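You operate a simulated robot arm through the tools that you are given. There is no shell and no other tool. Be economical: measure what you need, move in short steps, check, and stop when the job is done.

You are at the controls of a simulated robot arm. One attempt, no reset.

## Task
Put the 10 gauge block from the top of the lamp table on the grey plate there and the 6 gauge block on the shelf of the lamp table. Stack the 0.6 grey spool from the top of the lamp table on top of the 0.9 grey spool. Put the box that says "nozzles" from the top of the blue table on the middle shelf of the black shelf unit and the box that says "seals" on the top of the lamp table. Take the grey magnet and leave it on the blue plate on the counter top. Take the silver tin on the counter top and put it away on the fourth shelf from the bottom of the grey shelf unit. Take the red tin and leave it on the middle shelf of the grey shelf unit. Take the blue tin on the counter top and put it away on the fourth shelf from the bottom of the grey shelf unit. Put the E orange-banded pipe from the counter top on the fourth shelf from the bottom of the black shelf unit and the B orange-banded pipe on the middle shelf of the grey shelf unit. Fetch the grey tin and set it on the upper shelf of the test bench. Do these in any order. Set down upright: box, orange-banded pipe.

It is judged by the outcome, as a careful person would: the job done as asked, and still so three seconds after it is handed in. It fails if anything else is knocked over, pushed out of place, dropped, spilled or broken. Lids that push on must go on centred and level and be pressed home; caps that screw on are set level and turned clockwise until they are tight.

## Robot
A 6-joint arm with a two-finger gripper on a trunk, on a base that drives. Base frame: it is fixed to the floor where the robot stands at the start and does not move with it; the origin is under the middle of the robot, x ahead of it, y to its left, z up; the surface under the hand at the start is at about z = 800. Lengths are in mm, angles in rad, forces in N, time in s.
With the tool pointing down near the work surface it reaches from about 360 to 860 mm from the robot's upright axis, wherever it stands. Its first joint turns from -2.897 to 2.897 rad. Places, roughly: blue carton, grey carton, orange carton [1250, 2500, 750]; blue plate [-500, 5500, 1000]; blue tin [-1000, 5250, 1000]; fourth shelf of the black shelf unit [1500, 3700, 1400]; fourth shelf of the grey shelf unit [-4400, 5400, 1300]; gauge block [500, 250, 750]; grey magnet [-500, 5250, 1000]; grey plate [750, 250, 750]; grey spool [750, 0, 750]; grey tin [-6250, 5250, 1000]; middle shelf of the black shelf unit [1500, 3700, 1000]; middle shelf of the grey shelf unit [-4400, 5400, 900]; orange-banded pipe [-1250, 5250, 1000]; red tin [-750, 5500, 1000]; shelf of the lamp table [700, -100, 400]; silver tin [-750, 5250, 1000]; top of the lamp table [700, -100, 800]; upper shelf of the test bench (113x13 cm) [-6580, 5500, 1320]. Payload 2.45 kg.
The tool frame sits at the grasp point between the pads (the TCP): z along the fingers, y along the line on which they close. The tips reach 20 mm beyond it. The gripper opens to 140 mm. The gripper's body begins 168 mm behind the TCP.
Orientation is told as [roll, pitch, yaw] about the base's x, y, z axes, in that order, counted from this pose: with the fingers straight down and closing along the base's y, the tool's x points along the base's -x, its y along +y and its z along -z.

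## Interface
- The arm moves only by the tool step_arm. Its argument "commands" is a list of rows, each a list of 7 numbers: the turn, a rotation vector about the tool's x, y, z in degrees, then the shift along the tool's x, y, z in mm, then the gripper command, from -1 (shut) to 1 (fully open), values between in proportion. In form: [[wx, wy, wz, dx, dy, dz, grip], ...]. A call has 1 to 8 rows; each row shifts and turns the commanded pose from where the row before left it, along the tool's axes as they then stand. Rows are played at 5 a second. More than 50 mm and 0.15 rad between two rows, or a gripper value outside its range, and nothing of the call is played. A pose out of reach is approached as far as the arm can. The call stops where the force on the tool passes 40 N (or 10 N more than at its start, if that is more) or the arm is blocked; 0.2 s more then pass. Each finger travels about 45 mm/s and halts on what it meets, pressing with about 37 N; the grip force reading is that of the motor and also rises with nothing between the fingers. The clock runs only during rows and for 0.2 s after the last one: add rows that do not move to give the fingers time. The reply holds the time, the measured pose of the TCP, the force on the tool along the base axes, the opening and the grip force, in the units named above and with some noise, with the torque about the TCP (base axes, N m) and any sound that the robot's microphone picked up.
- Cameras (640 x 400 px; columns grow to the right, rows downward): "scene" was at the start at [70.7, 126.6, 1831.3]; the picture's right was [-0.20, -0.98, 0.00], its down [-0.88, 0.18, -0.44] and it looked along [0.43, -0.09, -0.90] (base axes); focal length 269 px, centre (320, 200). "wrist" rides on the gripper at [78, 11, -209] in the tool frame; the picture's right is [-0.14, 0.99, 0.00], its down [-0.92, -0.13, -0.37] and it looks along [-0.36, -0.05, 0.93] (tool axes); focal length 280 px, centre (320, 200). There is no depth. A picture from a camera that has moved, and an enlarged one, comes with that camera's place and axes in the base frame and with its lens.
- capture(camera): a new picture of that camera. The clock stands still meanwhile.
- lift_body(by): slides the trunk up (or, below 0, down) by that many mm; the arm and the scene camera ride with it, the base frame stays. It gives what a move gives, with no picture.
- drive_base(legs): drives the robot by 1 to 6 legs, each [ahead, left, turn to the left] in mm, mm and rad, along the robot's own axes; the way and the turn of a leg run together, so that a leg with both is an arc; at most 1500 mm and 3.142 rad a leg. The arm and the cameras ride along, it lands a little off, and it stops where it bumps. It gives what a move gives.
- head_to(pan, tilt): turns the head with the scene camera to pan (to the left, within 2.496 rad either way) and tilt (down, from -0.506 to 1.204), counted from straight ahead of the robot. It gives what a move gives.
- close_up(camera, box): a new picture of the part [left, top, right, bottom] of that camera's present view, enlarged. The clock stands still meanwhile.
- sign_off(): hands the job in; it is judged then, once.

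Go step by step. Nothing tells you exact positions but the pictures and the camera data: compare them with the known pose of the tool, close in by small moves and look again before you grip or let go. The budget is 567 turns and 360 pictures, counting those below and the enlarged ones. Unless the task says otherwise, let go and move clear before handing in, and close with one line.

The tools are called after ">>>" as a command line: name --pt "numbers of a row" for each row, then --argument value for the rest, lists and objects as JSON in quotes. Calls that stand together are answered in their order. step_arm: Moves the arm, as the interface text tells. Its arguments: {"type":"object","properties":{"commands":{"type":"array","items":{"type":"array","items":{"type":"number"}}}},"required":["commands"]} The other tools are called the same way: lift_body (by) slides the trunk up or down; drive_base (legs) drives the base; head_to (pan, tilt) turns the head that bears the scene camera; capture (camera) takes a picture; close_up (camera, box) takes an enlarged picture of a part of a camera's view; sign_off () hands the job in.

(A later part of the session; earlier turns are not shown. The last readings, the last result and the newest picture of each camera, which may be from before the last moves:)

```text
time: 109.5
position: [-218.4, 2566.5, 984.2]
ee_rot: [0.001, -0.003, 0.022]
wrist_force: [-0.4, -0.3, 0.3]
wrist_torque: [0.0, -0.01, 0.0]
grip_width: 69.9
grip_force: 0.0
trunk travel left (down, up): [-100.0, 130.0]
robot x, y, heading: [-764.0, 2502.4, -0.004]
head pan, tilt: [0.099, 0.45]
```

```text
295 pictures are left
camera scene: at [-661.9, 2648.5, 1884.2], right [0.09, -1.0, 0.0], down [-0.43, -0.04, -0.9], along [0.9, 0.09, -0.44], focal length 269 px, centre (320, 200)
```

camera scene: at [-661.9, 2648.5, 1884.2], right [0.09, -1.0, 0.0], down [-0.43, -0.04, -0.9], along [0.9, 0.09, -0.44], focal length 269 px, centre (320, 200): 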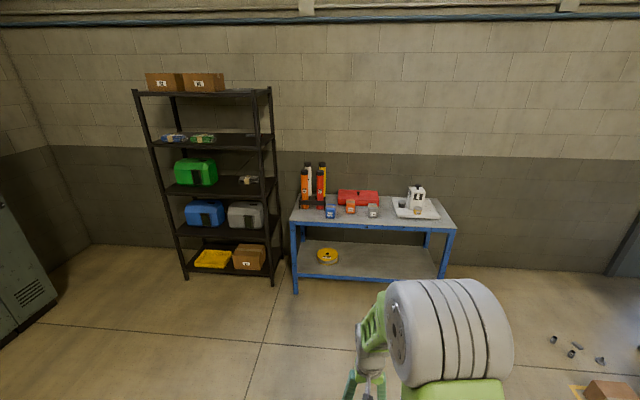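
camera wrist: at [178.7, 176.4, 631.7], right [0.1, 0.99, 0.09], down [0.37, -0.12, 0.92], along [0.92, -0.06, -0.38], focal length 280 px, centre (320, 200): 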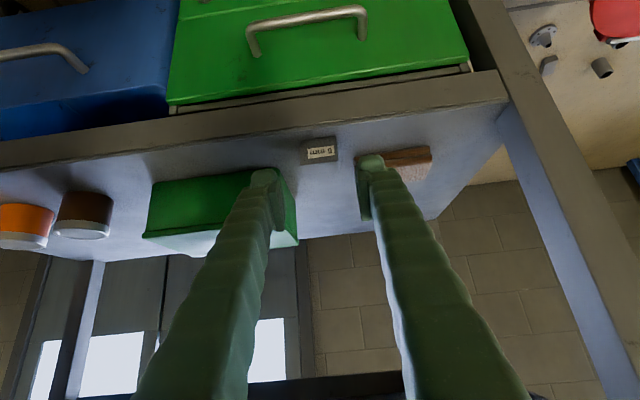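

>>> close_up --camera "scene" --box '[120, 60, 290, 290]'

>>> close_up --camera "scene" --box '[285, 155, 465, 245]'

```text
1.74 times, centred on (205, 175) of scene
camera zoom: at [-661.9, 2648.5, 1884.2], right [0.09, -1.0, 0.0], down [-0.43, -0.04, -0.9], along [0.9, 0.09, -0.44], focal length 468 px, centre (520, 244)
```

zoom: 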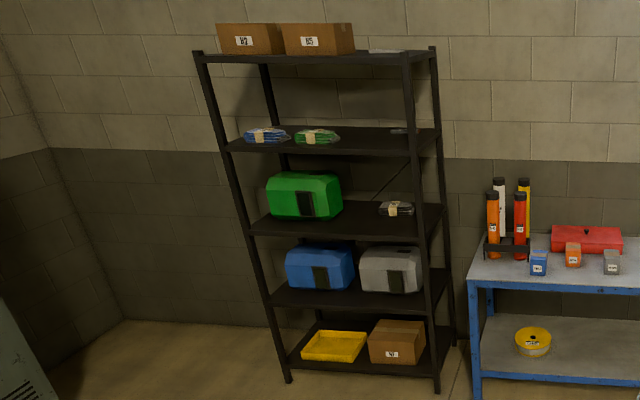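

```text
3.56 times, centred on (375, 200) of scene
camera zoom: at [-661.9, 2648.5, 1884.2], right [0.09, -1.0, 0.0], down [-0.43, -0.04, -0.9], along [0.9, 0.09, -0.44], focal length 957 px, centre (124, 200)
```

zoom: 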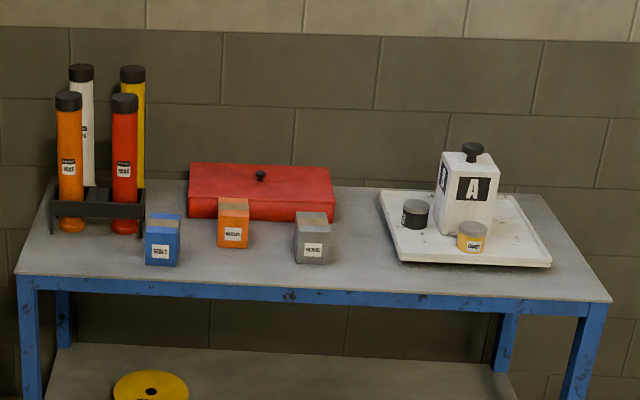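

>>> close_up --camera "scene" --box '[322, 196, 382, 228]'

>>> close_up --camera "scene" --box '[210, 165, 280, 210]'

>>> close_up --camera "scene" --box '[150, 120, 280, 160]'

```text
10.67 times, centred on (352, 212) of scene
camera zoom: at [-661.9, 2648.5, 1884.2], right [0.09, -1.0, 0.0], down [-0.43, -0.04, -0.9], along [0.9, 0.09, -0.44], focal length 2872 px, centre (-21, 72)
```

zoom: 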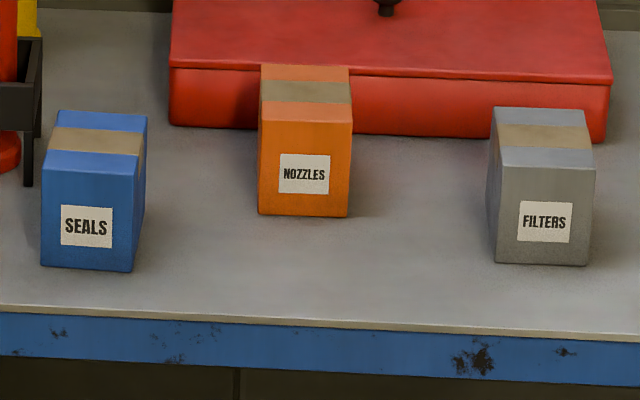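

```text
8.89 times, centred on (245, 188) of scene
camera zoom: at [-661.9, 2648.5, 1884.2], right [0.09, -1.0, 0.0], down [-0.43, -0.04, -0.9], along [0.9, 0.09, -0.44], focal length 2393 px, centre (987, 311)
```

zoom: 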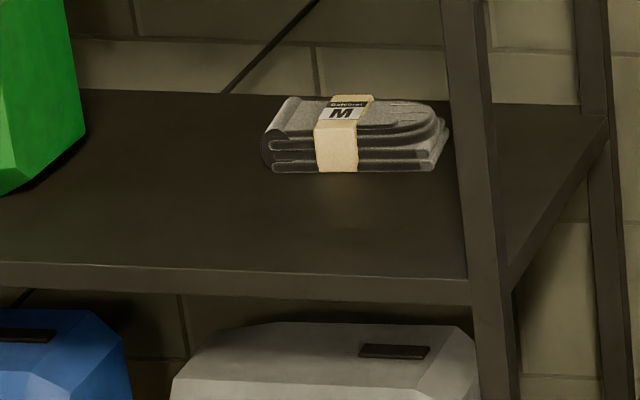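

```text
4.92 times, centred on (215, 140) of scene
camera zoom: at [-661.9, 2648.5, 1884.2], right [0.09, -1.0, 0.0], down [-0.43, -0.04, -0.9], along [0.9, 0.09, -0.44], focal length 1325 px, centre (837, 495)
```

zoom: 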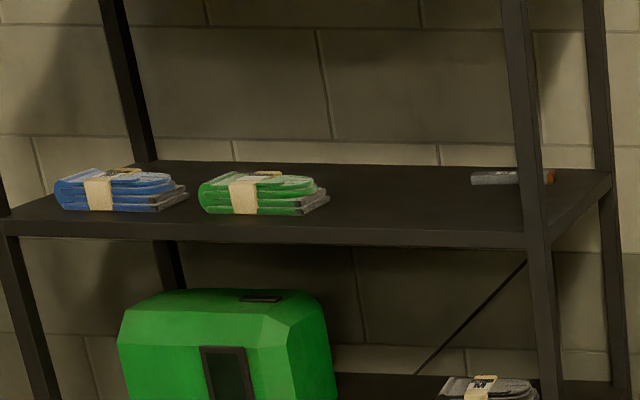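

Boxes identified: blue = SEALS, orange = NOZZLES. The black unit's middle shelf has green case and gloves, with free space between. I drive up to the blue table.

>>> drive_base --legs '[[1280, 60, 0]]'

>>> head_to --pan 0.0 --tilt 0.85

>>> capture --camera "scene"

>>> capture --camera "wrist"

```text
time: 115.9
position: [1047.5, 2599.8, 984.1]
ee_rot: [0.002, -0.002, 0.003]
wrist_force: [0.5, 0.1, 0.1]
wrist_torque: [-0.01, -0.02, 0.0]
grip_width: 70.1
grip_force: 0.0
trunk travel left (down, up): [-100.0, 130.0]
robot x, y, heading: [499.1, 2544.4, -0.026]
head pan, tilt: [0.099, 0.45]
```

```text
time: 116.8
position: [1047.2, 2602.3, 983.7]
ee_rot: [0.001, -0.004, 0.006]
wrist_force: [-0.3, 0.3, 0.5]
wrist_torque: [0.01, -0.01, -0.01]
grip_width: 70.2
grip_force: 0.1
trunk travel left (down, up): [-100.0, 130.0]
robot x, y, heading: [498.5, 2544.2, -0.021]
head pan, tilt: [0.0, 0.85]
```

```text
289 pictures are left
camera scene: at [591.3, 2681.8, 1849.8], right [-0.02, -1.0, 0.0], down [-0.75, 0.02, -0.66], along [0.66, -0.01, -0.75], focal length 269 px, centre (320, 200)
```

scene: 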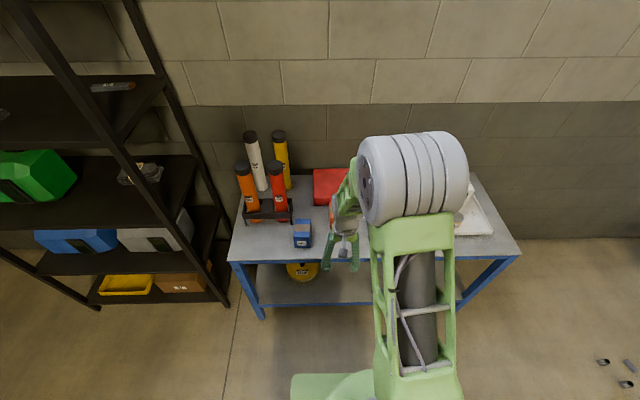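

```text
288 pictures are left
camera wrist: at [968.8, 2611.1, 1194.3], right [0.13, 0.99, 0.0], down [0.92, -0.12, 0.37], along [0.37, -0.05, -0.93], focal length 280 px, centre (320, 200)
```

wrist: 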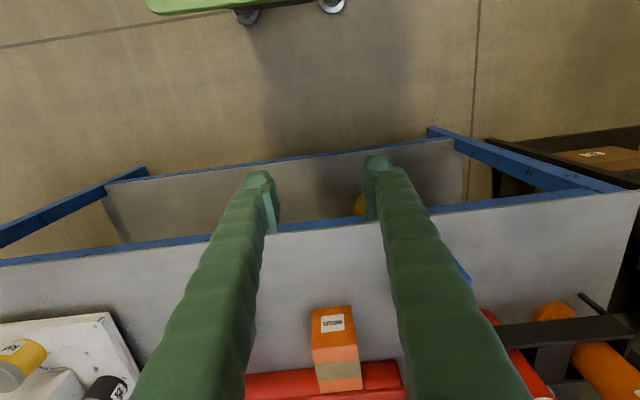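

>>> step_arm --pt "0 0 0 -44 -4 0 0.5" --pt "0 0 0 -44 -4 0 0.5" --pt "0 0 0 -44 -4 0 0.5" --pt "0 0 0 -44 -4 0 0.5" --pt "0 -8.5 0 0 0 0 0.5" --pt "0 -8.5 0 0 0 0 0.5" --pt "0 -8.5 0 0 0 0 0.5" --pt "0 -8.5 0 0 0 0 0.5"

>>> step_arm --pt "0 -8.5 0 0 0 0 0.5" --pt "0 -8.5 0 0 0 0 0.5" --pt "0 -8.5 0 0 0 0 0.5" --pt "0 0 0 0 0 0 0.5"

>>> capture --camera "wrist"

```text
time: 118.6
position: [1220.4, 2603.5, 984.9]
ee_rot: [0.058, -0.528, 0.002]
wrist_force: [0.1, 0.1, -0.8]
wrist_torque: [0.01, 0.0, 0.0]
grip_width: 105.0
grip_force: 0.0
out of reach, approached as far as the arm can: row 8
trunk travel left (down, up): [-100.0, 130.0]
robot x, y, heading: [500.4, 2544.9, -0.027]
head pan, tilt: [0.0, 0.85]
```

```text
time: 119.6
position: [1223.7, 2585.5, 984.3]
ee_rot: [0.005, -1.042, -0.001]
wrist_force: [0.0, -1.0, 0.4]
wrist_torque: [-0.01, 0.01, 0.0]
grip_width: 104.9
grip_force: 0.0
trunk travel left (down, up): [-100.0, 130.0]
robot x, y, heading: [498.8, 2546.7, -0.019]
head pan, tilt: [0.0, 0.85]
```

```text
287 pictures are left
camera wrist: at [1003.7, 2595.9, 1024.1], right [0.07, 0.99, 0.12], down [0.15, -0.13, 0.98], along [0.99, -0.05, -0.15], focal length 280 px, centre (320, 200)
```

wrist: 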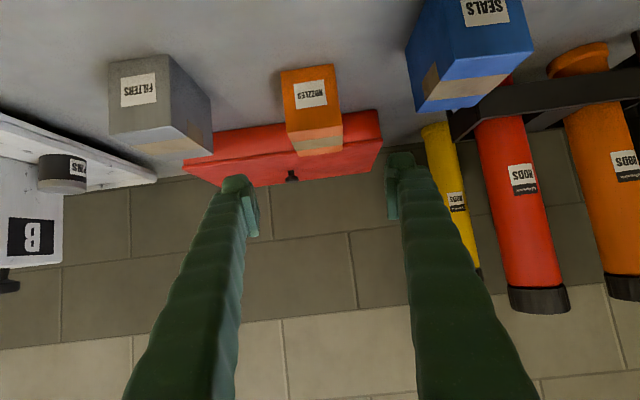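

>>> step_arm --pt "0 0 0 31 0 18.2 0.5" --pt "0 0 0 31 0 18.2 0.5" --pt "0 0 0 31 0 18.2 0.5" --pt "0 0 0 31 -1 18.2 0.5" --pt "0 0 0 -20.2 -1 34.5 0.5" --pt "0 0 0 -20.2 0 34.5 0.5" --pt "0 0 0 0 0 0 0.5"

>>> capture --camera "wrist"

```text
time: 121.2
position: [1305.4, 2584.9, 842.1]
ee_rot: [0.005, -1.041, 0.0]
wrist_force: [0.2, 0.1, -0.7]
wrist_torque: [0.03, 0.03, -0.03]
grip_width: 104.7
grip_force: 0.0
trunk travel left (down, up): [-100.0, 130.0]
robot x, y, heading: [497.1, 2543.3, -0.023]
head pan, tilt: [0.0, 0.85]
```

```text
286 pictures are left
camera wrist: at [1085.5, 2593.7, 879.9], right [0.07, 0.99, 0.12], down [0.15, -0.13, 0.98], along [0.99, -0.05, -0.15], focal length 280 px, centre (320, 200)
```

wrist: 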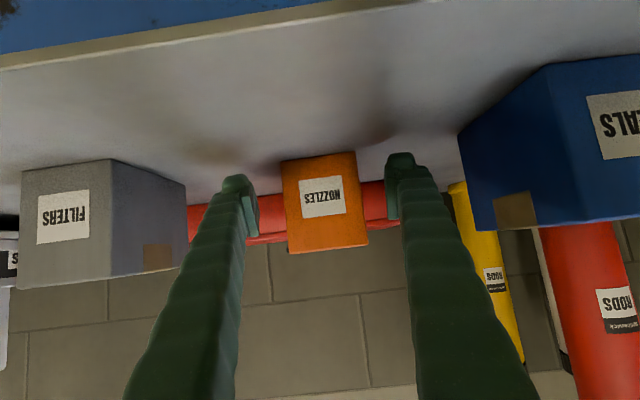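

>>> step_arm --pt "0 0 0 -16.7 1 28.5 0.5" --pt "0 0 0 -16.7 1 28.5 0.5" --pt "0 0 0 0 0 0 0.5" --pt "0 0 0 0 0 0 0" --pt "0 0 0 0 0 0 -1" --pt "0 0 0 0 0 0 -1" --pt "0 0 0 0 0 0 -1"

>>> capture --camera "wrist"

```text
time: 122.8
position: [1370.6, 2584.5, 841.1]
ee_rot: [0.005, -1.04, -0.001]
wrist_force: [-0.5, -1.1, 0.0]
wrist_torque: [-0.09, 0.03, 0.02]
grip_width: 74.4
grip_force: 37.4
trunk travel left (down, up): [-100.0, 130.0]
robot x, y, heading: [499.1, 2543.5, -0.027]
head pan, tilt: [0.0, 0.85]
```

```text
285 pictures are left
camera wrist: at [1150.8, 2594.7, 879.2], right [0.07, 0.99, 0.12], down [0.15, -0.13, 0.98], along [0.99, -0.05, -0.15], focal length 280 px, centre (320, 200)
```

wrist: 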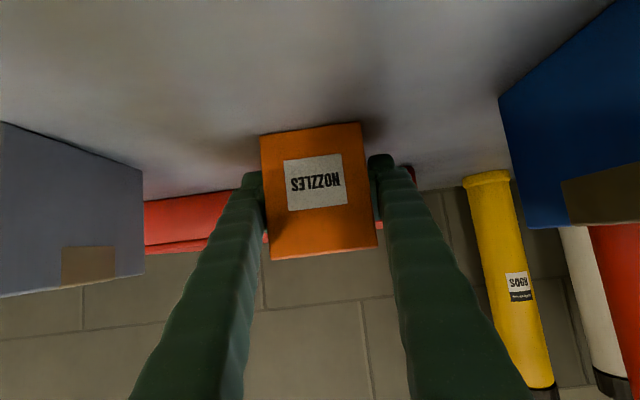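

Gripped. Lift straight up, then back away.

>>> step_arm --pt "0 0 0 -17 0 -10 -1" --pt "0 0 0 -31 0 -18.2 -1" --pt "0 0 0 -31 0 -18.2 -1" --pt "0 0 0 -31 0 -18.2 -1" --pt "0 0 0 0 0 0 -1"

>>> capture --camera "wrist"

```text
time: 124.0
position: [1368.6, 2585.2, 967.3]
ee_rot: [0.006, -1.041, 0.0]
wrist_force: [0.1, -0.7, -2.3]
wrist_torque: [0.0, 0.03, 0.01]
grip_width: 74.7
grip_force: 36.9
trunk travel left (down, up): [-100.0, 130.0]
robot x, y, heading: [499.6, 2543.6, -0.021]
head pan, tilt: [0.0, 0.85]
```

```text
284 pictures are left
camera wrist: at [1149.6, 2594.9, 1005.6], right [0.07, 0.99, 0.12], down [0.15, -0.13, 0.98], along [0.99, -0.05, -0.16], focal length 280 px, centre (320, 200)
```

wrist: 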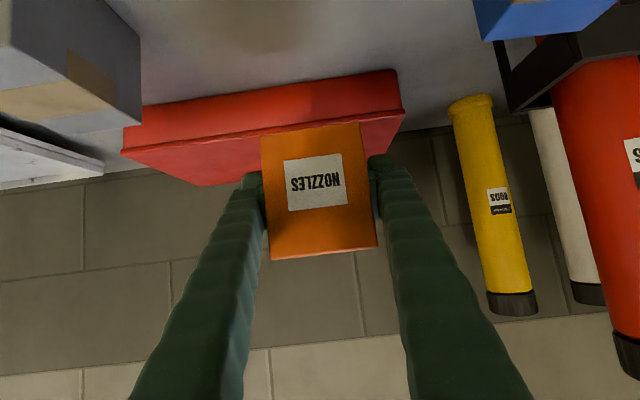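

Now back off and strafe toward the black shelf unit.

>>> drive_base --legs '[[-300, 0, 0.02], [0, 1030, 0]]'

>>> head_to --pan 0.0 --tilt 0.6

>>> capture --camera "scene"

>>> capture --camera "wrist"

```text
time: 135.0
position: [1058.5, 3657.7, 966.1]
ee_rot: [0.005, -1.04, 0.039]
wrist_force: [-0.1, 0.5, -2.4]
wrist_torque: [0.06, 0.05, 0.0]
grip_width: 74.6
grip_force: 37.5
trunk travel left (down, up): [-100.0, 130.0]
robot x, y, heading: [193.9, 3583.5, 0.019]
head pan, tilt: [0.0, 0.85]
```

```text
time: 135.8
position: [1060.3, 3657.1, 966.2]
ee_rot: [0.002, -1.041, 0.04]
wrist_force: [-0.2, -0.6, -1.5]
wrist_torque: [0.04, 0.05, -0.01]
grip_width: 74.4
grip_force: 36.7
trunk travel left (down, up): [-100.0, 130.0]
robot x, y, heading: [193.7, 3583.4, 0.015]
head pan, tilt: [0.0, 0.6]
```

```text
283 pictures are left
camera scene: at [289.0, 3724.0, 1870.6], right [0.02, -1.0, 0.0], down [-0.57, -0.01, -0.82], along [0.82, 0.01, -0.57], focal length 269 px, centre (320, 200)
```

scene: 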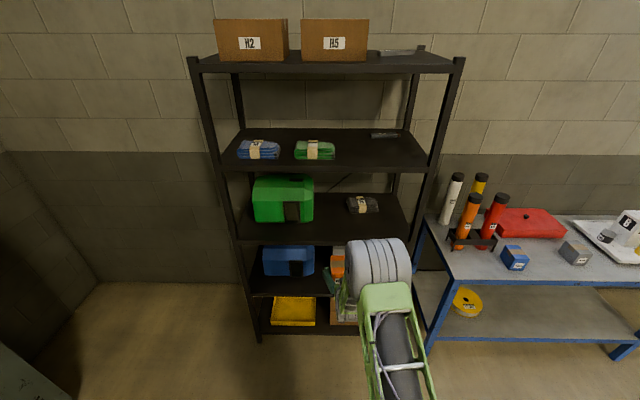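

```text
282 pictures are left
camera wrist: at [839.8, 3658.9, 1005.4], right [0.03, 0.99, 0.12], down [0.15, -0.12, 0.98], along [0.99, -0.01, -0.16], focal length 280 px, centre (320, 200)
```

wrist: 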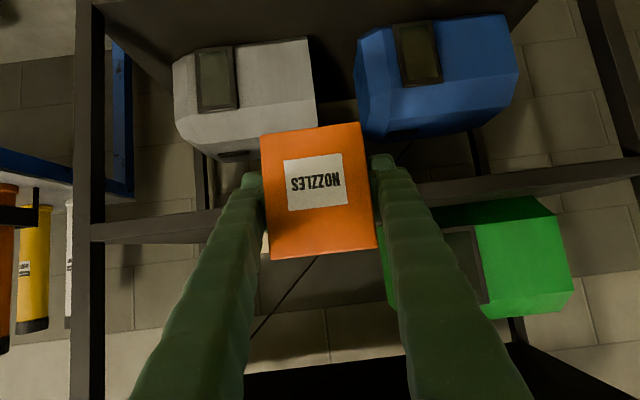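

>>> close_up --camera "scene" --box '[220, 160, 440, 300]'

>>> close_up --camera "wrist" --box '[70, 150, 270, 290]'

```text
2.86 times, centred on (330, 230) of scene
camera zoom: at [289.0, 3724.0, 1870.6], right [0.02, -1.0, 0.0], down [-0.57, -0.01, -0.82], along [0.82, 0.01, -0.57], focal length 769 px, centre (291, 114)
```

zoom: 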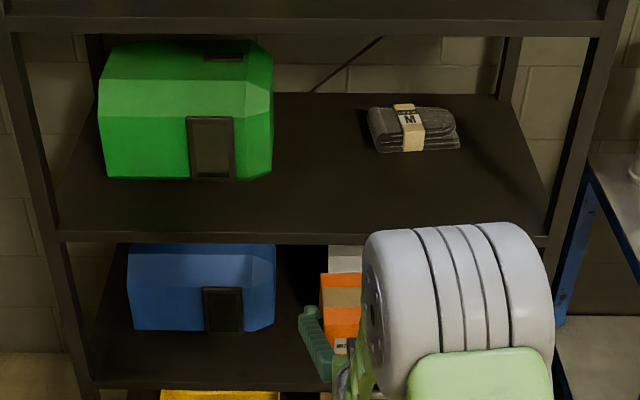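

```text
2.86 times, centred on (170, 220) of wrist
camera zoom: at [839.8, 3658.9, 1005.4], right [0.03, 0.99, 0.12], down [0.15, -0.12, 0.98], along [0.99, -0.01, -0.16], focal length 801 px, centre (749, 143)
```

zoom: 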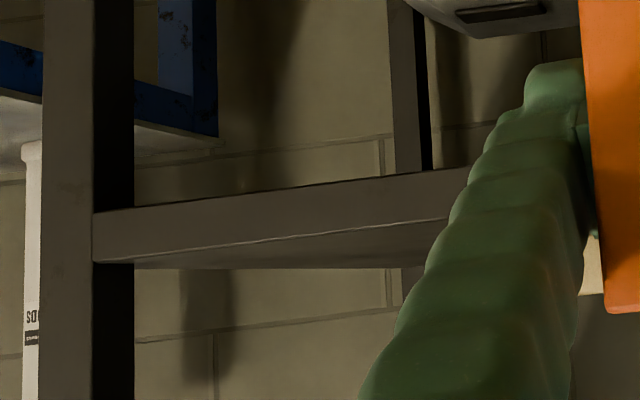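

Middle shelf surface ≈ z 953, front edge x≈1275. Raise the box above it, drive forward, and look again.

>>> step_arm --pt "0 0 0 -31 0 -18.2 -1" --pt "0 0 0 -16 0 -9.4 -1" --pt "0 0 0 0 0 0 -1"

>>> drive_base --legs '[[150, 0, 0]]'

>>> capture --camera "wrist"

>>> capture --camera "scene"

```text
time: 136.6
position: [1059.3, 3657.6, 1020.0]
ee_rot: [0.005, -1.041, 0.038]
wrist_force: [0.2, 0.2, -1.8]
wrist_torque: [0.0, 0.0, 0.01]
grip_width: 74.4
grip_force: 36.9
trunk travel left (down, up): [-100.0, 130.0]
robot x, y, heading: [192.8, 3584.2, 0.014]
head pan, tilt: [0.0, 0.6]
```

```text
time: 138.0
position: [1211.7, 3660.5, 1020.3]
ee_rot: [0.006, -1.04, 0.04]
wrist_force: [-0.1, 0.0, -3.0]
wrist_torque: [0.0, 0.04, 0.02]
grip_width: 74.2
grip_force: 37.0
trunk travel left (down, up): [-100.0, 130.0]
robot x, y, heading: [342.1, 3588.0, 0.015]
head pan, tilt: [0.0, 0.6]
```

```text
279 pictures are left
camera wrist: at [992.6, 3661.8, 1058.1], right [0.03, 0.99, 0.12], down [0.15, -0.12, 0.98], along [0.99, -0.01, -0.16], focal length 280 px, centre (320, 200)
```

wrist: 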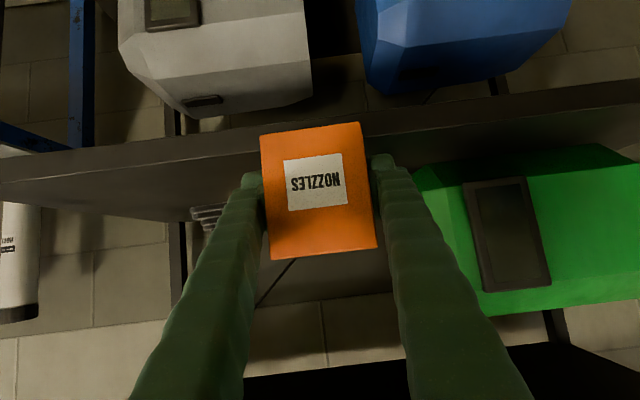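

```text
278 pictures are left
camera scene: at [442.9, 3726.6, 1870.5], right [0.02, -1.0, 0.0], down [-0.57, -0.01, -0.82], along [0.82, 0.01, -0.57], focal length 269 px, centre (320, 200)
```

scene: 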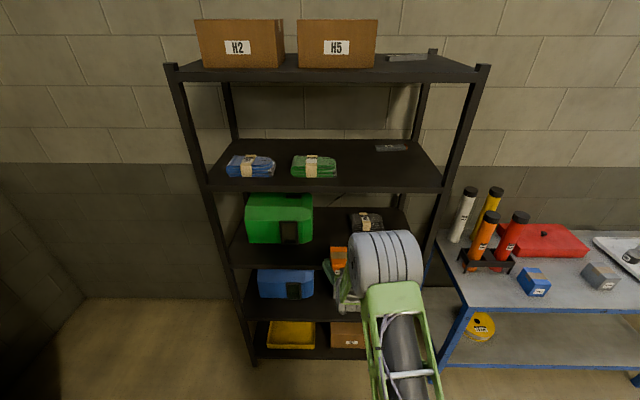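

>>> close_up --camera "wrist" --box '[60, 100, 300, 250]'

```text
2.67 times, centred on (180, 175) of wrist
camera zoom: at [992.6, 3661.8, 1058.1], right [0.03, 0.99, 0.12], down [0.15, -0.12, 0.98], along [0.99, -0.01, -0.16], focal length 748 px, centre (693, 267)
```

zoom: 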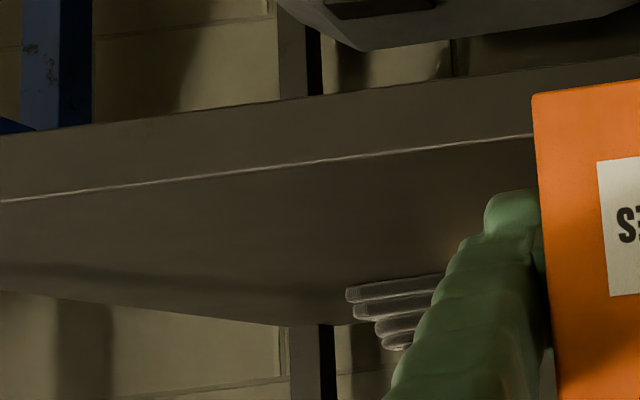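

>>> step_arm --pt "0 0 0 -19 0 32.5 -1" --pt "0 0 0 -19 0 32.5 -1" --pt "0 0 0 -19 0 32.5 -1" --pt "0 0 0 0 0 0 -1" --pt "0 0 0 8.6 0 5 -1" --pt "0 0 0 5 0 3 -1" --pt "0 0 0 0 0 0 -1"

>>> capture --camera "wrist"

```text
time: 139.6
position: [1325.7, 3665.1, 1004.4]
ee_rot: [0.005, -1.04, 0.039]
wrist_force: [0.6, -0.2, -2.1]
wrist_torque: [0.03, 0.05, -0.01]
grip_width: 74.3
grip_force: 37.0
trunk travel left (down, up): [-100.0, 130.0]
robot x, y, heading: [345.0, 3590.1, 0.016]
head pan, tilt: [0.0, 0.6]
```

```text
276 pictures are left
camera wrist: at [1105.4, 3667.4, 1043.4], right [0.03, 0.99, 0.12], down [0.15, -0.12, 0.98], along [0.99, -0.01, -0.16], focal length 280 px, centre (320, 200)
```

wrist: 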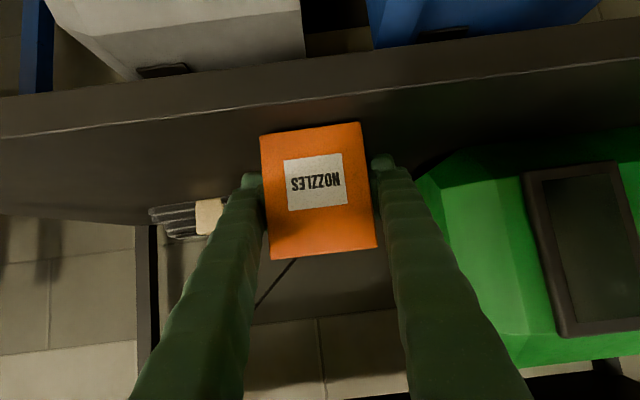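

>>> step_arm --pt "0 0 0 2.6 0 1.5 -1" --pt "0 0 0 1.73 0 1 -1" --pt "0 0 0 0 0 0 -1"

>>> step_arm --pt "0 0 0 1.73 0 1 -1" --pt "0 0 0 0 0 0 -1"

>>> step_arm --pt "0 0 0 1.3 0 0.75 -1" --pt "0 0 0 0 0 0 -1"

```text
time: 140.4
position: [1325.1, 3666.0, 1001.0]
ee_rot: [0.003, -1.043, 0.04]
wrist_force: [0.8, 0.0, 3.3]
wrist_torque: [-0.12, -0.27, 0.05]
grip_width: 74.4
grip_force: 37.1
trunk travel left (down, up): [-100.0, 130.0]
robot x, y, heading: [348.7, 3582.9, 0.017]
head pan, tilt: [0.0, 0.6]
```

```text
time: 141.0
position: [1324.3, 3665.1, 1000.5]
ee_rot: [0.003, -1.046, 0.04]
wrist_force: [0.2, 1.2, 15.8]
wrist_torque: [-0.58, 0.71, 0.0]
grip_width: 74.5
grip_force: 36.8
trunk travel left (down, up): [-100.0, 130.0]
robot x, y, heading: [345.0, 3585.4, 0.014]
head pan, tilt: [0.0, 0.6]
```

```text
time: 141.6
position: [1324.6, 3665.8, 1000.7]
ee_rot: [0.004, -1.049, 0.039]
wrist_force: [5.2, 0.0, 23.8]
wrist_torque: [-0.67, 0.84, 0.05]
grip_width: 74.3
grip_force: 37.4
trunk travel left (down, up): [-100.0, 130.0]
robot x, y, heading: [348.1, 3586.6, 0.013]
head pan, tilt: [0.0, 0.6]
```

Contact. Ease off, release, and withdraw along the tool axis.

>>> step_arm --pt "0 0 0 -2.6 0 -1.5 -1" --pt "0 0 0 0 0 0 0.2" --pt "0 0 0 0 0 0 0.35" --pt "0 0 0 0 0 0 0.35" --pt "0 0 0 0 0 -30 0.35" --pt "0 0 0 0 0 -40 0.35" --pt "0 0 0 0 0 -40 0.35" --pt "0 0 0 0 0 0 0.35"

>>> capture --camera "wrist"

```text
time: 143.4
position: [1229.6, 3660.3, 1054.4]
ee_rot: [0.006, -1.04, 0.039]
wrist_force: [0.6, 0.4, -0.4]
wrist_torque: [-0.01, -0.01, -0.01]
grip_width: 94.8
grip_force: 0.1
trunk travel left (down, up): [-100.0, 130.0]
robot x, y, heading: [345.1, 3585.6, 0.018]
head pan, tilt: [0.0, 0.6]
```

```text
275 pictures are left
camera wrist: at [1010.0, 3661.4, 1093.0], right [0.03, 0.99, 0.12], down [0.15, -0.12, 0.98], along [0.99, -0.01, -0.16], focal length 280 px, centre (320, 200)
```

wrist: 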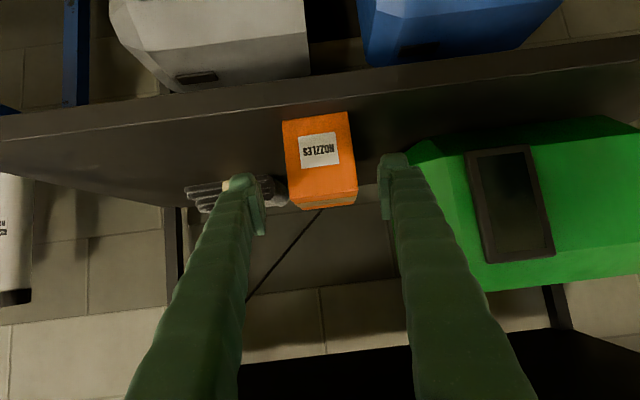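

NOZZLES stands upright on the middle shelf. Now back to the blue table for SEALS.

>>> drive_base --legs '[[-250, 0, -0.016], [0, -905, 0], [150, 0, 0]]'

>>> capture --camera "wrist"

```text
time: 154.1
position: [1135.6, 2737.7, 1053.3]
ee_rot: [0.007, -1.041, 0.021]
wrist_force: [0.4, -0.3, 0.5]
wrist_torque: [0.0, -0.03, -0.01]
grip_width: 94.5
grip_force: 0.0
trunk travel left (down, up): [-100.0, 130.0]
robot x, y, heading: [249.2, 2679.3, -0.007]
head pan, tilt: [0.0, 0.6]
```

```text
274 pictures are left
camera wrist: at [914.7, 2742.5, 1092.3], right [0.04, 0.99, 0.12], down [0.15, -0.13, 0.98], along [0.99, -0.03, -0.16], focal length 280 px, centre (320, 200)
```

wrist: 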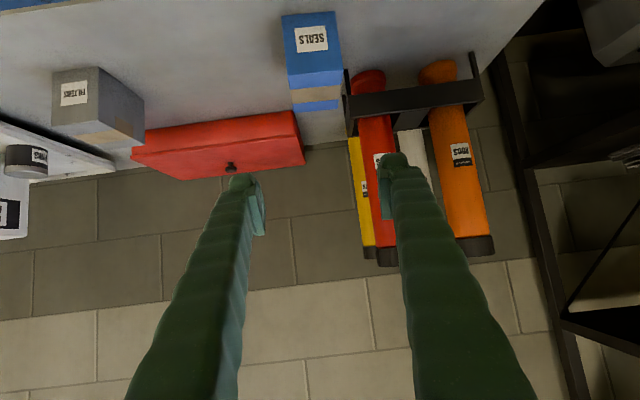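

>>> step_arm --pt "2.6 0 1.5 36.2 2 21.2 0.5" --pt "0 0 0 36.2 3 21.2 0.5" --pt "0 0 0 36.2 3 21.2 0.5" --pt "0 0 0 36.2 3 21.2 0.5" --pt "0 0 0 36.2 0 21.2 0.5" --pt "0 0 0 0 0 0 0.5"

>>> capture --camera "wrist"

```text
time: 155.5
position: [1132.6, 2749.0, 844.9]
ee_rot: [0.003, -1.039, -0.032]
wrist_force: [-0.1, 1.1, -0.1]
wrist_torque: [-0.02, -0.02, 0.01]
grip_width: 104.9
grip_force: 0.1
trunk travel left (down, up): [-100.0, 130.0]
robot x, y, heading: [248.2, 2678.8, -0.006]
head pan, tilt: [0.0, 0.6]
```

```text
273 pictures are left
camera wrist: at [914.4, 2765.9, 882.2], right [0.1, 0.99, 0.12], down [0.14, -0.13, 0.98], along [0.98, -0.08, -0.16], focal length 280 px, centre (320, 200)
```

wrist: 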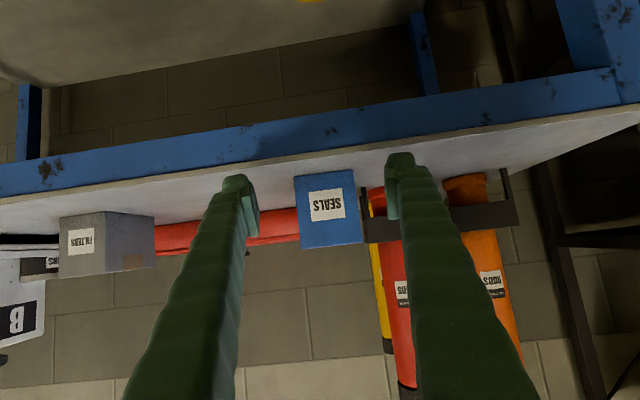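

>>> step_arm --pt "0 0 0 -22.4 3 38.3 0.5" --pt "0 0 0 -22.4 3 38.3 0.5" --pt "0 0 0 0 0 0 0.5"

>>> capture --camera "wrist"

```text
time: 156.3
position: [1225.7, 2752.2, 845.4]
ee_rot: [0.005, -1.04, -0.031]
wrist_force: [0.2, -0.2, -0.1]
wrist_torque: [-0.02, -0.05, -0.01]
grip_width: 105.1
grip_force: 0.0
trunk travel left (down, up): [-100.0, 130.0]
robot x, y, heading: [248.0, 2678.1, -0.008]
head pan, tilt: [0.0, 0.6]
```

```text
272 pictures are left
camera wrist: at [1006.3, 2769.6, 883.9], right [0.1, 0.99, 0.12], down [0.14, -0.13, 0.98], along [0.98, -0.08, -0.16], focal length 280 px, centre (320, 200)
```

wrist: 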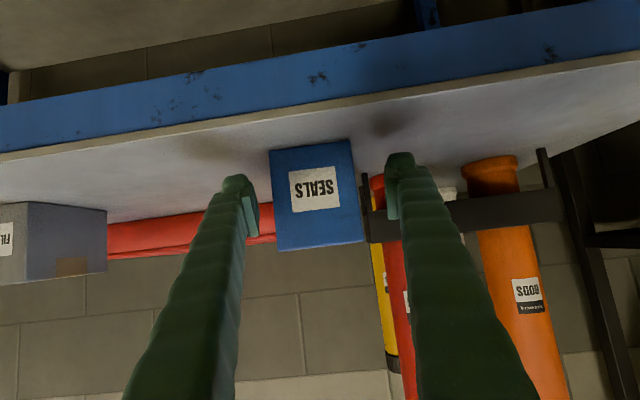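

>>> step_arm --pt "0 0 0 -10.4 0 17.8 0.5" --pt "0 0 0 -10.4 -1 17.8 0.5" --pt "0 0 0 0 0 0 0.5" --pt "0 0 0 0 0 0 0" --pt "0 0 0 0 0 0 -1" --pt "0 0 0 0 0 0 -1" --pt "0 0 0 0 0 0 -1"

>>> capture --camera "wrist"

```text
time: 157.9
position: [1263.5, 2752.2, 843.9]
ee_rot: [0.004, -1.041, -0.032]
wrist_force: [0.0, 0.1, 1.3]
wrist_torque: [0.13, 0.07, -0.04]
grip_width: 74.8
grip_force: 37.0
trunk travel left (down, up): [-100.0, 130.0]
robot x, y, heading: [247.8, 2675.9, 0.004]
head pan, tilt: [0.0, 0.6]
```

```text
271 pictures are left
camera wrist: at [1045.5, 2767.7, 883.0], right [0.1, 0.99, 0.12], down [0.14, -0.13, 0.98], along [0.98, -0.08, -0.15], focal length 280 px, centre (320, 200)
```

wrist: 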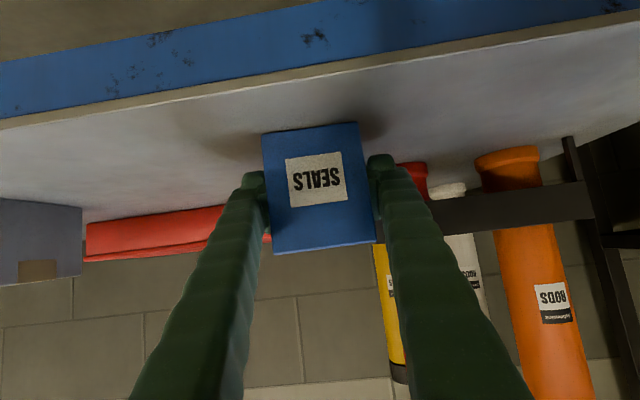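

SEALS gripped. Lift and travel to the lamp table.

>>> step_arm --pt "0 0 0 -17 0 -10 -1" --pt "0 0 0 -36 0 -21 -1" --pt "0 0 0 -36 0 -21 -1" --pt "0 0 0 -17 0 -10 -1" --pt "0 0 0 0 0 0 -1"

>>> drive_base --legs '[[-950, 0, 0], [0, -1250, 0], [0, -1230, 0]]'

>>> head_to --pan 0.2 --tilt 0.6

>>> capture --camera "scene"

```text
time: 159.1
position: [1263.0, 2749.8, 965.5]
ee_rot: [0.005, -1.04, -0.03]
wrist_force: [0.5, -0.1, -2.3]
wrist_torque: [0.0, 0.0, 0.0]
grip_width: 74.5
grip_force: 36.8
trunk travel left (down, up): [-100.0, 130.0]
robot x, y, heading: [242.8, 2679.0, 0.003]
head pan, tilt: [0.0, 0.6]
```

```text
time: 185.2
position: [283.9, 277.6, 965.5]
ee_rot: [0.002, -1.041, -0.056]
wrist_force: [0.3, 0.1, -1.7]
wrist_torque: [-0.02, 0.06, 0.0]
grip_width: 74.4
grip_force: 37.4
trunk travel left (down, up): [-100.0, 130.0]
robot x, y, heading: [-733.2, 229.3, -0.026]
head pan, tilt: [0.0, 0.6]
```

```text
time: 185.9
position: [283.6, 277.6, 964.1]
ee_rot: [0.005, -1.04, -0.054]
wrist_force: [0.8, -0.4, -2.2]
wrist_torque: [0.0, 0.03, 0.04]
grip_width: 74.4
grip_force: 36.8
trunk travel left (down, up): [-100.0, 130.0]
robot x, y, heading: [-731.4, 227.8, -0.025]
head pan, tilt: [0.201, 0.6]
```

```text
270 pictures are left
camera scene: at [-632.8, 383.2, 1870.7], right [0.17, -0.98, 0.0], down [-0.56, -0.1, -0.82], along [0.81, 0.14, -0.57], focal length 269 px, centre (320, 200)
```

scene: 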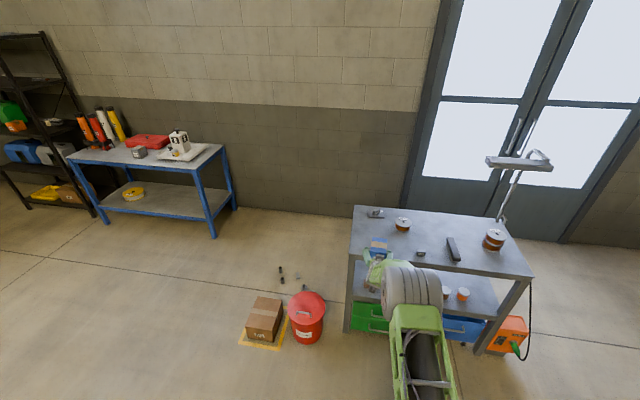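

>>> drive_base --legs '[[240, -10, 0.02]]'

>>> capture --camera "wrist"

```text
time: 187.7
position: [520.1, 280.6, 964.0]
ee_rot: [0.003, -1.04, -0.038]
wrist_force: [-0.2, 0.4, -1.8]
wrist_torque: [-0.01, 0.04, 0.02]
grip_width: 74.5
grip_force: 36.6
trunk travel left (down, up): [-100.0, 130.0]
robot x, y, heading: [-498.9, 215.3, -0.006]
head pan, tilt: [0.201, 0.6]
```

```text
269 pictures are left
camera wrist: at [301.1, 297.5, 1003.1], right [0.1, 0.99, 0.12], down [0.14, -0.13, 0.98], along [0.98, -0.08, -0.16], focal length 280 px, centre (320, 200)
```

wrist: 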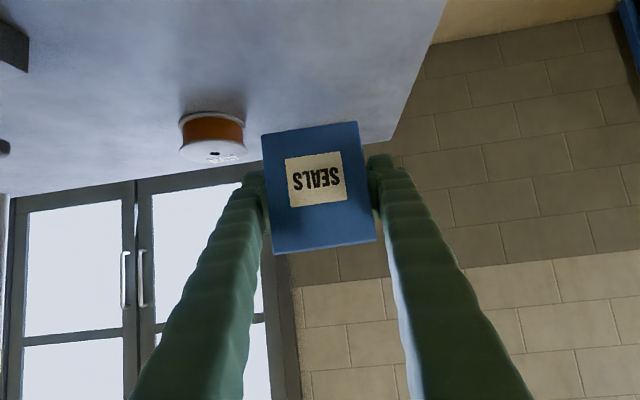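

>>> step_arm --pt "0 0 0 31 0 18.2 -1" --pt "0 0 0 31 0 18.2 -1" --pt "0 0 0 31 0 18.2 -1" --pt "0 0 0 4.3 0 2.5 -1" --pt "0 0 0 0 0 0 -1"

>>> step_arm --pt "0 0 0 2.6 0 1.5 -1" --pt "0 0 0 1.7 0 1 -1" --pt "0 0 0 0 0 0 -1"

>>> step_arm --pt "0 0 0 1.7 0 1 -1" --pt "0 0 0 0 0 0 -1"

```text
time: 188.9
position: [520.4, 278.6, 851.4]
ee_rot: [0.004, -1.041, -0.038]
wrist_force: [0.1, 0.9, -2.2]
wrist_torque: [0.02, 0.04, 0.0]
grip_width: 74.4
grip_force: 37.1
trunk travel left (down, up): [-100.0, 130.0]
robot x, y, heading: [-495.5, 214.4, -0.009]
head pan, tilt: [0.201, 0.6]
```

```text
time: 189.7
position: [519.0, 278.6, 845.8]
ee_rot: [0.003, -1.041, -0.037]
wrist_force: [0.1, -0.4, -2.6]
wrist_torque: [-0.02, 0.02, -0.01]
grip_width: 74.3
grip_force: 36.7
trunk travel left (down, up): [-100.0, 130.0]
robot x, y, heading: [-498.5, 212.7, -0.012]
head pan, tilt: [0.201, 0.6]
```

```text
time: 190.3
position: [519.3, 278.8, 844.7]
ee_rot: [0.004, -1.039, -0.039]
wrist_force: [0.9, -1.2, 0.2]
wrist_torque: [0.03, -0.1, -0.05]
grip_width: 74.4
grip_force: 37.0
trunk travel left (down, up): [-100.0, 130.0]
robot x, y, heading: [-494.3, 214.8, -0.013]
head pan, tilt: [0.201, 0.6]
```

>>> step_arm --pt "0 0 0 0.9 0 0.5 -1" --pt "0 0 0 0 0 0 0.2" --pt "0 0 0 0 0 0 0.35" --pt "0 0 0 0 0 0 0.35" --pt "0 0 0 0 0 -30 0.35" --pt "0 0 0 0 0 -45 0.35" --pt "0 0 0 0 0 -45 0.35" --pt "0 0 0 0 0 0 0.35"

>>> capture --camera "wrist"

```text
time: 192.1
position: [414.9, 284.0, 905.4]
ee_rot: [0.004, -1.038, -0.037]
wrist_force: [-0.5, 0.7, 1.1]
wrist_torque: [0.0, 0.01, 0.0]
grip_width: 94.5
grip_force: 0.1
trunk travel left (down, up): [-100.0, 130.0]
robot x, y, heading: [-497.6, 213.9, -0.004]
head pan, tilt: [0.201, 0.6]
```

```text
268 pictures are left
camera wrist: at [196.3, 302.3, 944.9], right [0.1, 0.99, 0.12], down [0.14, -0.14, 0.98], along [0.98, -0.08, -0.16], focal length 280 px, centre (320, 200)
```

wrist: 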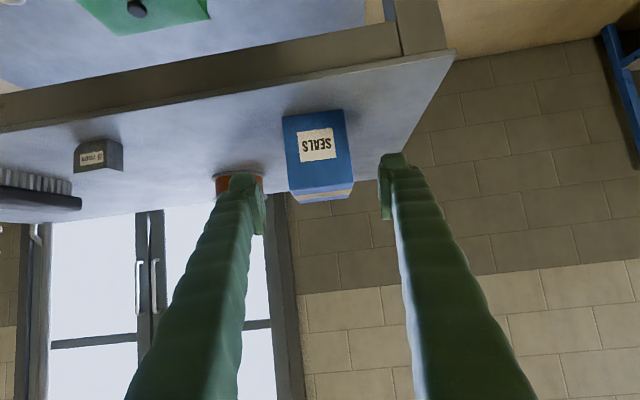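

SEALS is upright on the lamp table. Now drive to the counter (facing +y).

>>> step_arm --pt "0 0 0 -36 0 -21 0.35" --pt "0 0 0 -36 0 -21 0.35" --pt "0 0 0 -36 0 -21 0.35"

>>> drive_base --legs '[[-400, 0, 0], [0, 0, 1.5708], [1400, 0, 0], [1400, 0, 0], [700, 0, 0]]'

>>> head_to --pan 0.0 --tilt 0.45

>>> capture --camera "scene"

```text
time: 192.9
position: [414.8, 281.6, 1031.2]
ee_rot: [0.004, -1.039, -0.037]
wrist_force: [-0.3, 0.2, -0.4]
wrist_torque: [-0.02, 0.01, 0.01]
grip_width: 94.4
grip_force: 0.0
trunk travel left (down, up): [-100.0, 130.0]
robot x, y, heading: [-500.3, 212.2, -0.004]
head pan, tilt: [0.201, 0.6]
```

```text
time: 215.9
position: [-799.8, 4642.1, 1031.3]
ee_rot: [0.003, -1.041, 1.491]
wrist_force: [0.7, 0.6, -0.4]
wrist_torque: [0.05, 0.03, 0.03]
grip_width: 94.5
grip_force: 0.1
trunk travel left (down, up): [-100.0, 130.0]
robot x, y, heading: [-773.4, 3730.8, 1.521]
head pan, tilt: [0.201, 0.6]
```

```text
time: 216.6
position: [-801.0, 4642.4, 1031.4]
ee_rot: [0.003, -1.04, 1.489]
wrist_force: [1.2, -0.8, 0.1]
wrist_torque: [0.01, 0.01, 0.02]
grip_width: 94.4
grip_force: 0.1
trunk travel left (down, up): [-100.0, 130.0]
robot x, y, heading: [-774.7, 3727.9, 1.52]
head pan, tilt: [0.0, 0.45]
```

```text
267 pictures are left
camera scene: at [-908.5, 3835.9, 1884.2], right [1.0, -0.05, 0.0], down [-0.02, -0.44, -0.9], along [0.05, 0.9, -0.44], focal length 269 px, centre (320, 200)
```

scene: 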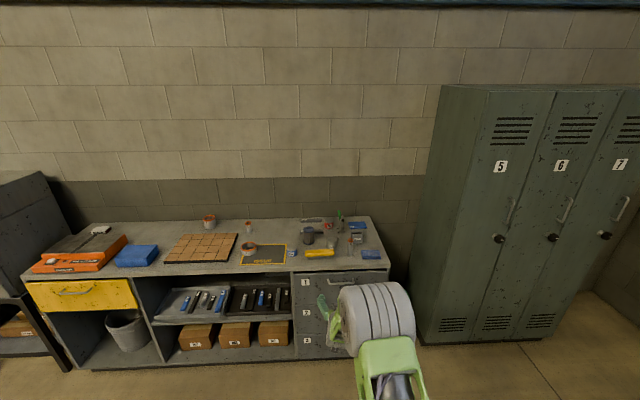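

>>> close_up --camera "scene" --box '[230, 200, 400, 275]'

>>> close_up --camera "scene" --box '[140, 205, 300, 345]'

```text
3.76 times, centred on (315, 238) of scene
camera zoom: at [-908.5, 3835.9, 1884.2], right [1.0, -0.05, 0.0], down [-0.02, -0.44, -0.9], along [0.05, 0.9, -0.44], focal length 1014 px, centre (339, 59)
```

zoom: 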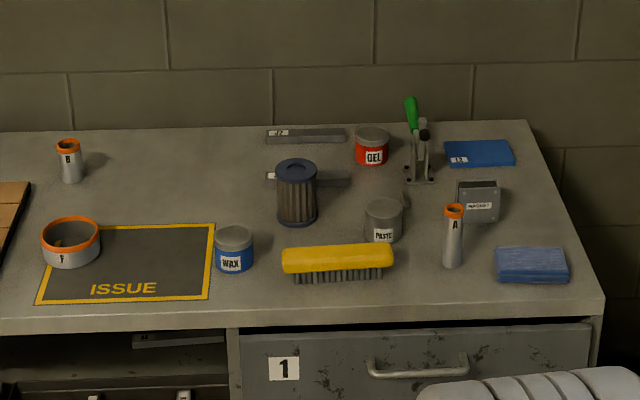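

```text
2.86 times, centred on (220, 275) of scene
camera zoom: at [-908.5, 3835.9, 1884.2], right [1.0, -0.05, 0.0], down [-0.02, -0.44, -0.9], along [0.05, 0.9, -0.44], focal length 769 px, centre (606, -14)
```

zoom: 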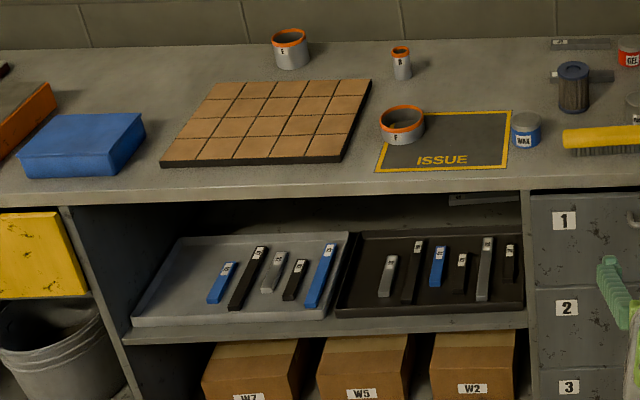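

>>> close_up --camera "scene" --box '[320, 212, 385, 265]'

>>> close_up --camera "scene" --box '[195, 210, 265, 250]'

```text
7.55 times, centred on (352, 238) of scene
camera zoom: at [-908.5, 3835.9, 1884.2], right [1.0, -0.05, 0.0], down [-0.02, -0.44, -0.9], along [0.05, 0.9, -0.44], focal length 2032 px, centre (75, -91)
```

zoom: 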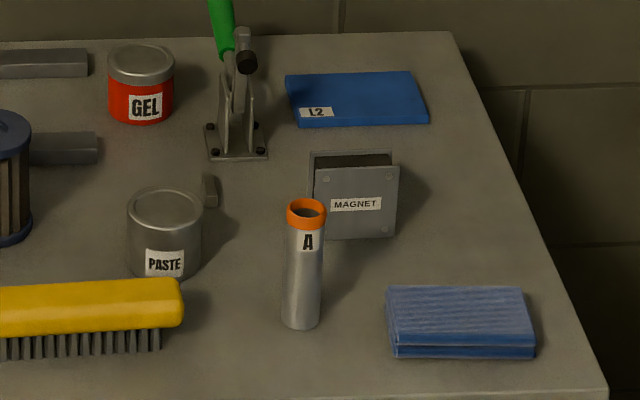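

```text
9.14 times, centred on (230, 230) of scene
camera zoom: at [-908.5, 3835.9, 1884.2], right [1.0, -0.05, 0.0], down [-0.02, -0.44, -0.9], along [0.05, 0.9, -0.44], focal length 2461 px, centre (1143, -74)
```

zoom: 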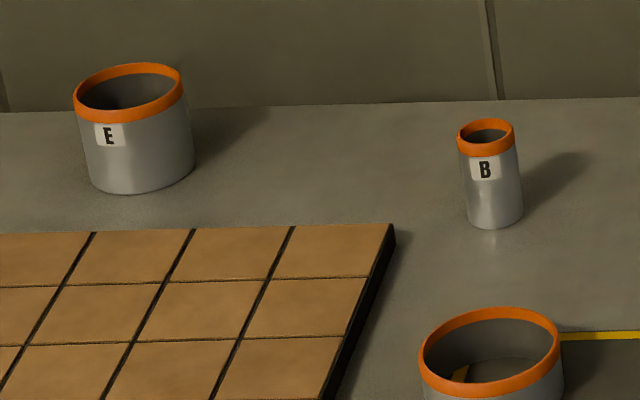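

I can identify everything: WAX (blue), PASTE (silver), GEL (red), MAGNET, blue plate L2, pipes E and B. The counter is at about z 885. First bring the tool vertical again.

>>> step_arm --pt "0 8.5 0 15 0 -20 0.5" --pt "0 8.5 0 18 0 -20 0.5" --pt "0 8.5 0 20 0 -20 0.5" --pt "0 8.5 0 25 0 -20 0.5" --pt "0 8.5 0 30 0 -15 0.5" --pt "0 8.5 0 30 0 -10 0.5" --pt "0 8.5 0 30 0 0 0.5" --pt "0 0 0 0 0 0 0.5"

>>> drive_base --legs '[[300, 0, 0.05]]'

>>> capture --camera "wrist"

```text
time: 218.4
position: [-816.7, 4434.0, 988.3]
ee_rot: [-0.109, -0.181, 1.479]
wrist_force: [-0.8, -0.1, 0.0]
wrist_torque: [0.0, 0.01, 0.01]
grip_width: 105.3
grip_force: 0.1
out of reach, approached as far as the arm can: row 3, 4, 6, 7
trunk travel left (down, up): [-100.0, 130.0]
robot x, y, heading: [-774.2, 3728.7, 1.519]
head pan, tilt: [0.0, 0.45]
```

```text
time: 220.5
position: [-840.1, 4746.0, 987.1]
ee_rot: [-0.108, -0.184, 1.523]
wrist_force: [0.0, -0.2, -0.2]
wrist_torque: [-0.03, -0.02, -0.02]
grip_width: 105.3
grip_force: 0.0
trunk travel left (down, up): [-100.0, 130.0]
robot x, y, heading: [-764.7, 4042.3, 1.567]
head pan, tilt: [0.0, 0.45]
```

```text
262 pictures are left
camera wrist: at [-878.7, 4632.4, 1177.4], right [-0.98, 0.2, -0.08], down [0.13, 0.83, 0.54], along [0.18, 0.52, -0.84], focal length 280 px, centre (320, 200)
```

wrist: 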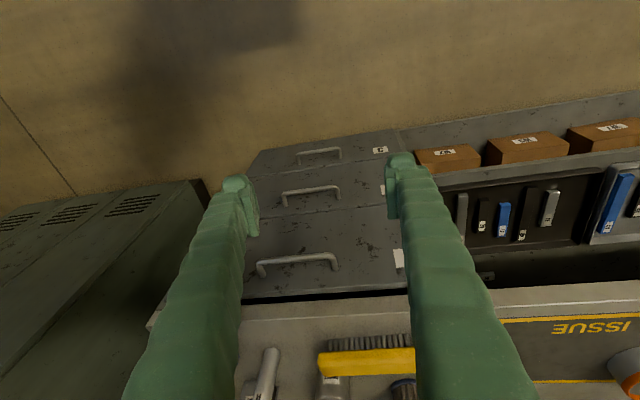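

>>> step_arm --pt "-3.1 5.25 -1.25 30 0 -30 0.5" --pt "-3.1 5.25 -1.25 30 0 -30 0.5" --pt "0 0 0 30 -10 -30 0.5" --pt "0 0 0 30 -20 -30 0.5" --pt "0 0 0 30 -20 -20 0.5" --pt "0 0 0 10 -20 0 0.5" --pt "0 0 0 0 0 0 0.5"

>>> drive_base --legs '[[0, -165, 0], [580, 0, 0.004]]'

>>> capture --camera "wrist"

```text
time: 222.1
position: [-792.7, 4560.5, 1079.6]
ee_rot: [-0.132, -0.114, 1.551]
wrist_force: [0.6, 1.1, -0.9]
wrist_torque: [-0.01, -0.01, 0.01]
grip_width: 105.0
grip_force: 0.1
out of reach, approached as far as the arm can: row 1, 2
trunk travel left (down, up): [-100.0, 130.0]
robot x, y, heading: [-767.2, 4043.4, 1.571]
head pan, tilt: [0.0, 0.45]
```

```text
time: 227.1
position: [-632.2, 5130.8, 1078.8]
ee_rot: [-0.132, -0.114, 1.557]
wrist_force: [-0.2, 0.1, -0.7]
wrist_torque: [-0.02, 0.02, 0.01]
grip_width: 104.9
grip_force: 0.0
trunk travel left (down, up): [-100.0, 130.0]
robot x, y, heading: [-604.3, 4613.2, 1.575]
head pan, tilt: [0.0, 0.45]
```

```text
261 pictures are left
camera wrist: at [-670.9, 5030.7, 1274.8], right [-0.98, 0.17, -0.12], down [0.09, 0.87, 0.48], along [0.18, 0.46, -0.87], focal length 280 px, centre (320, 200)
```

wrist: 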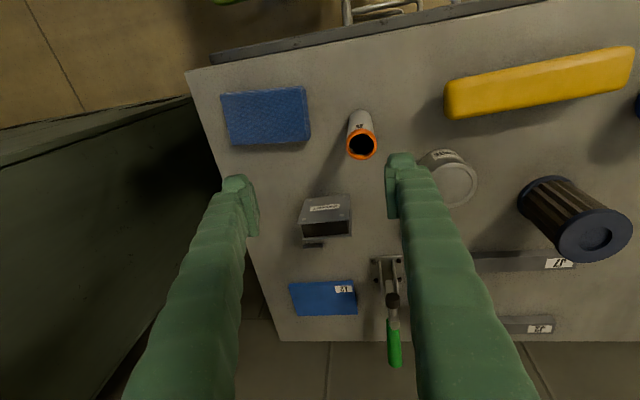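

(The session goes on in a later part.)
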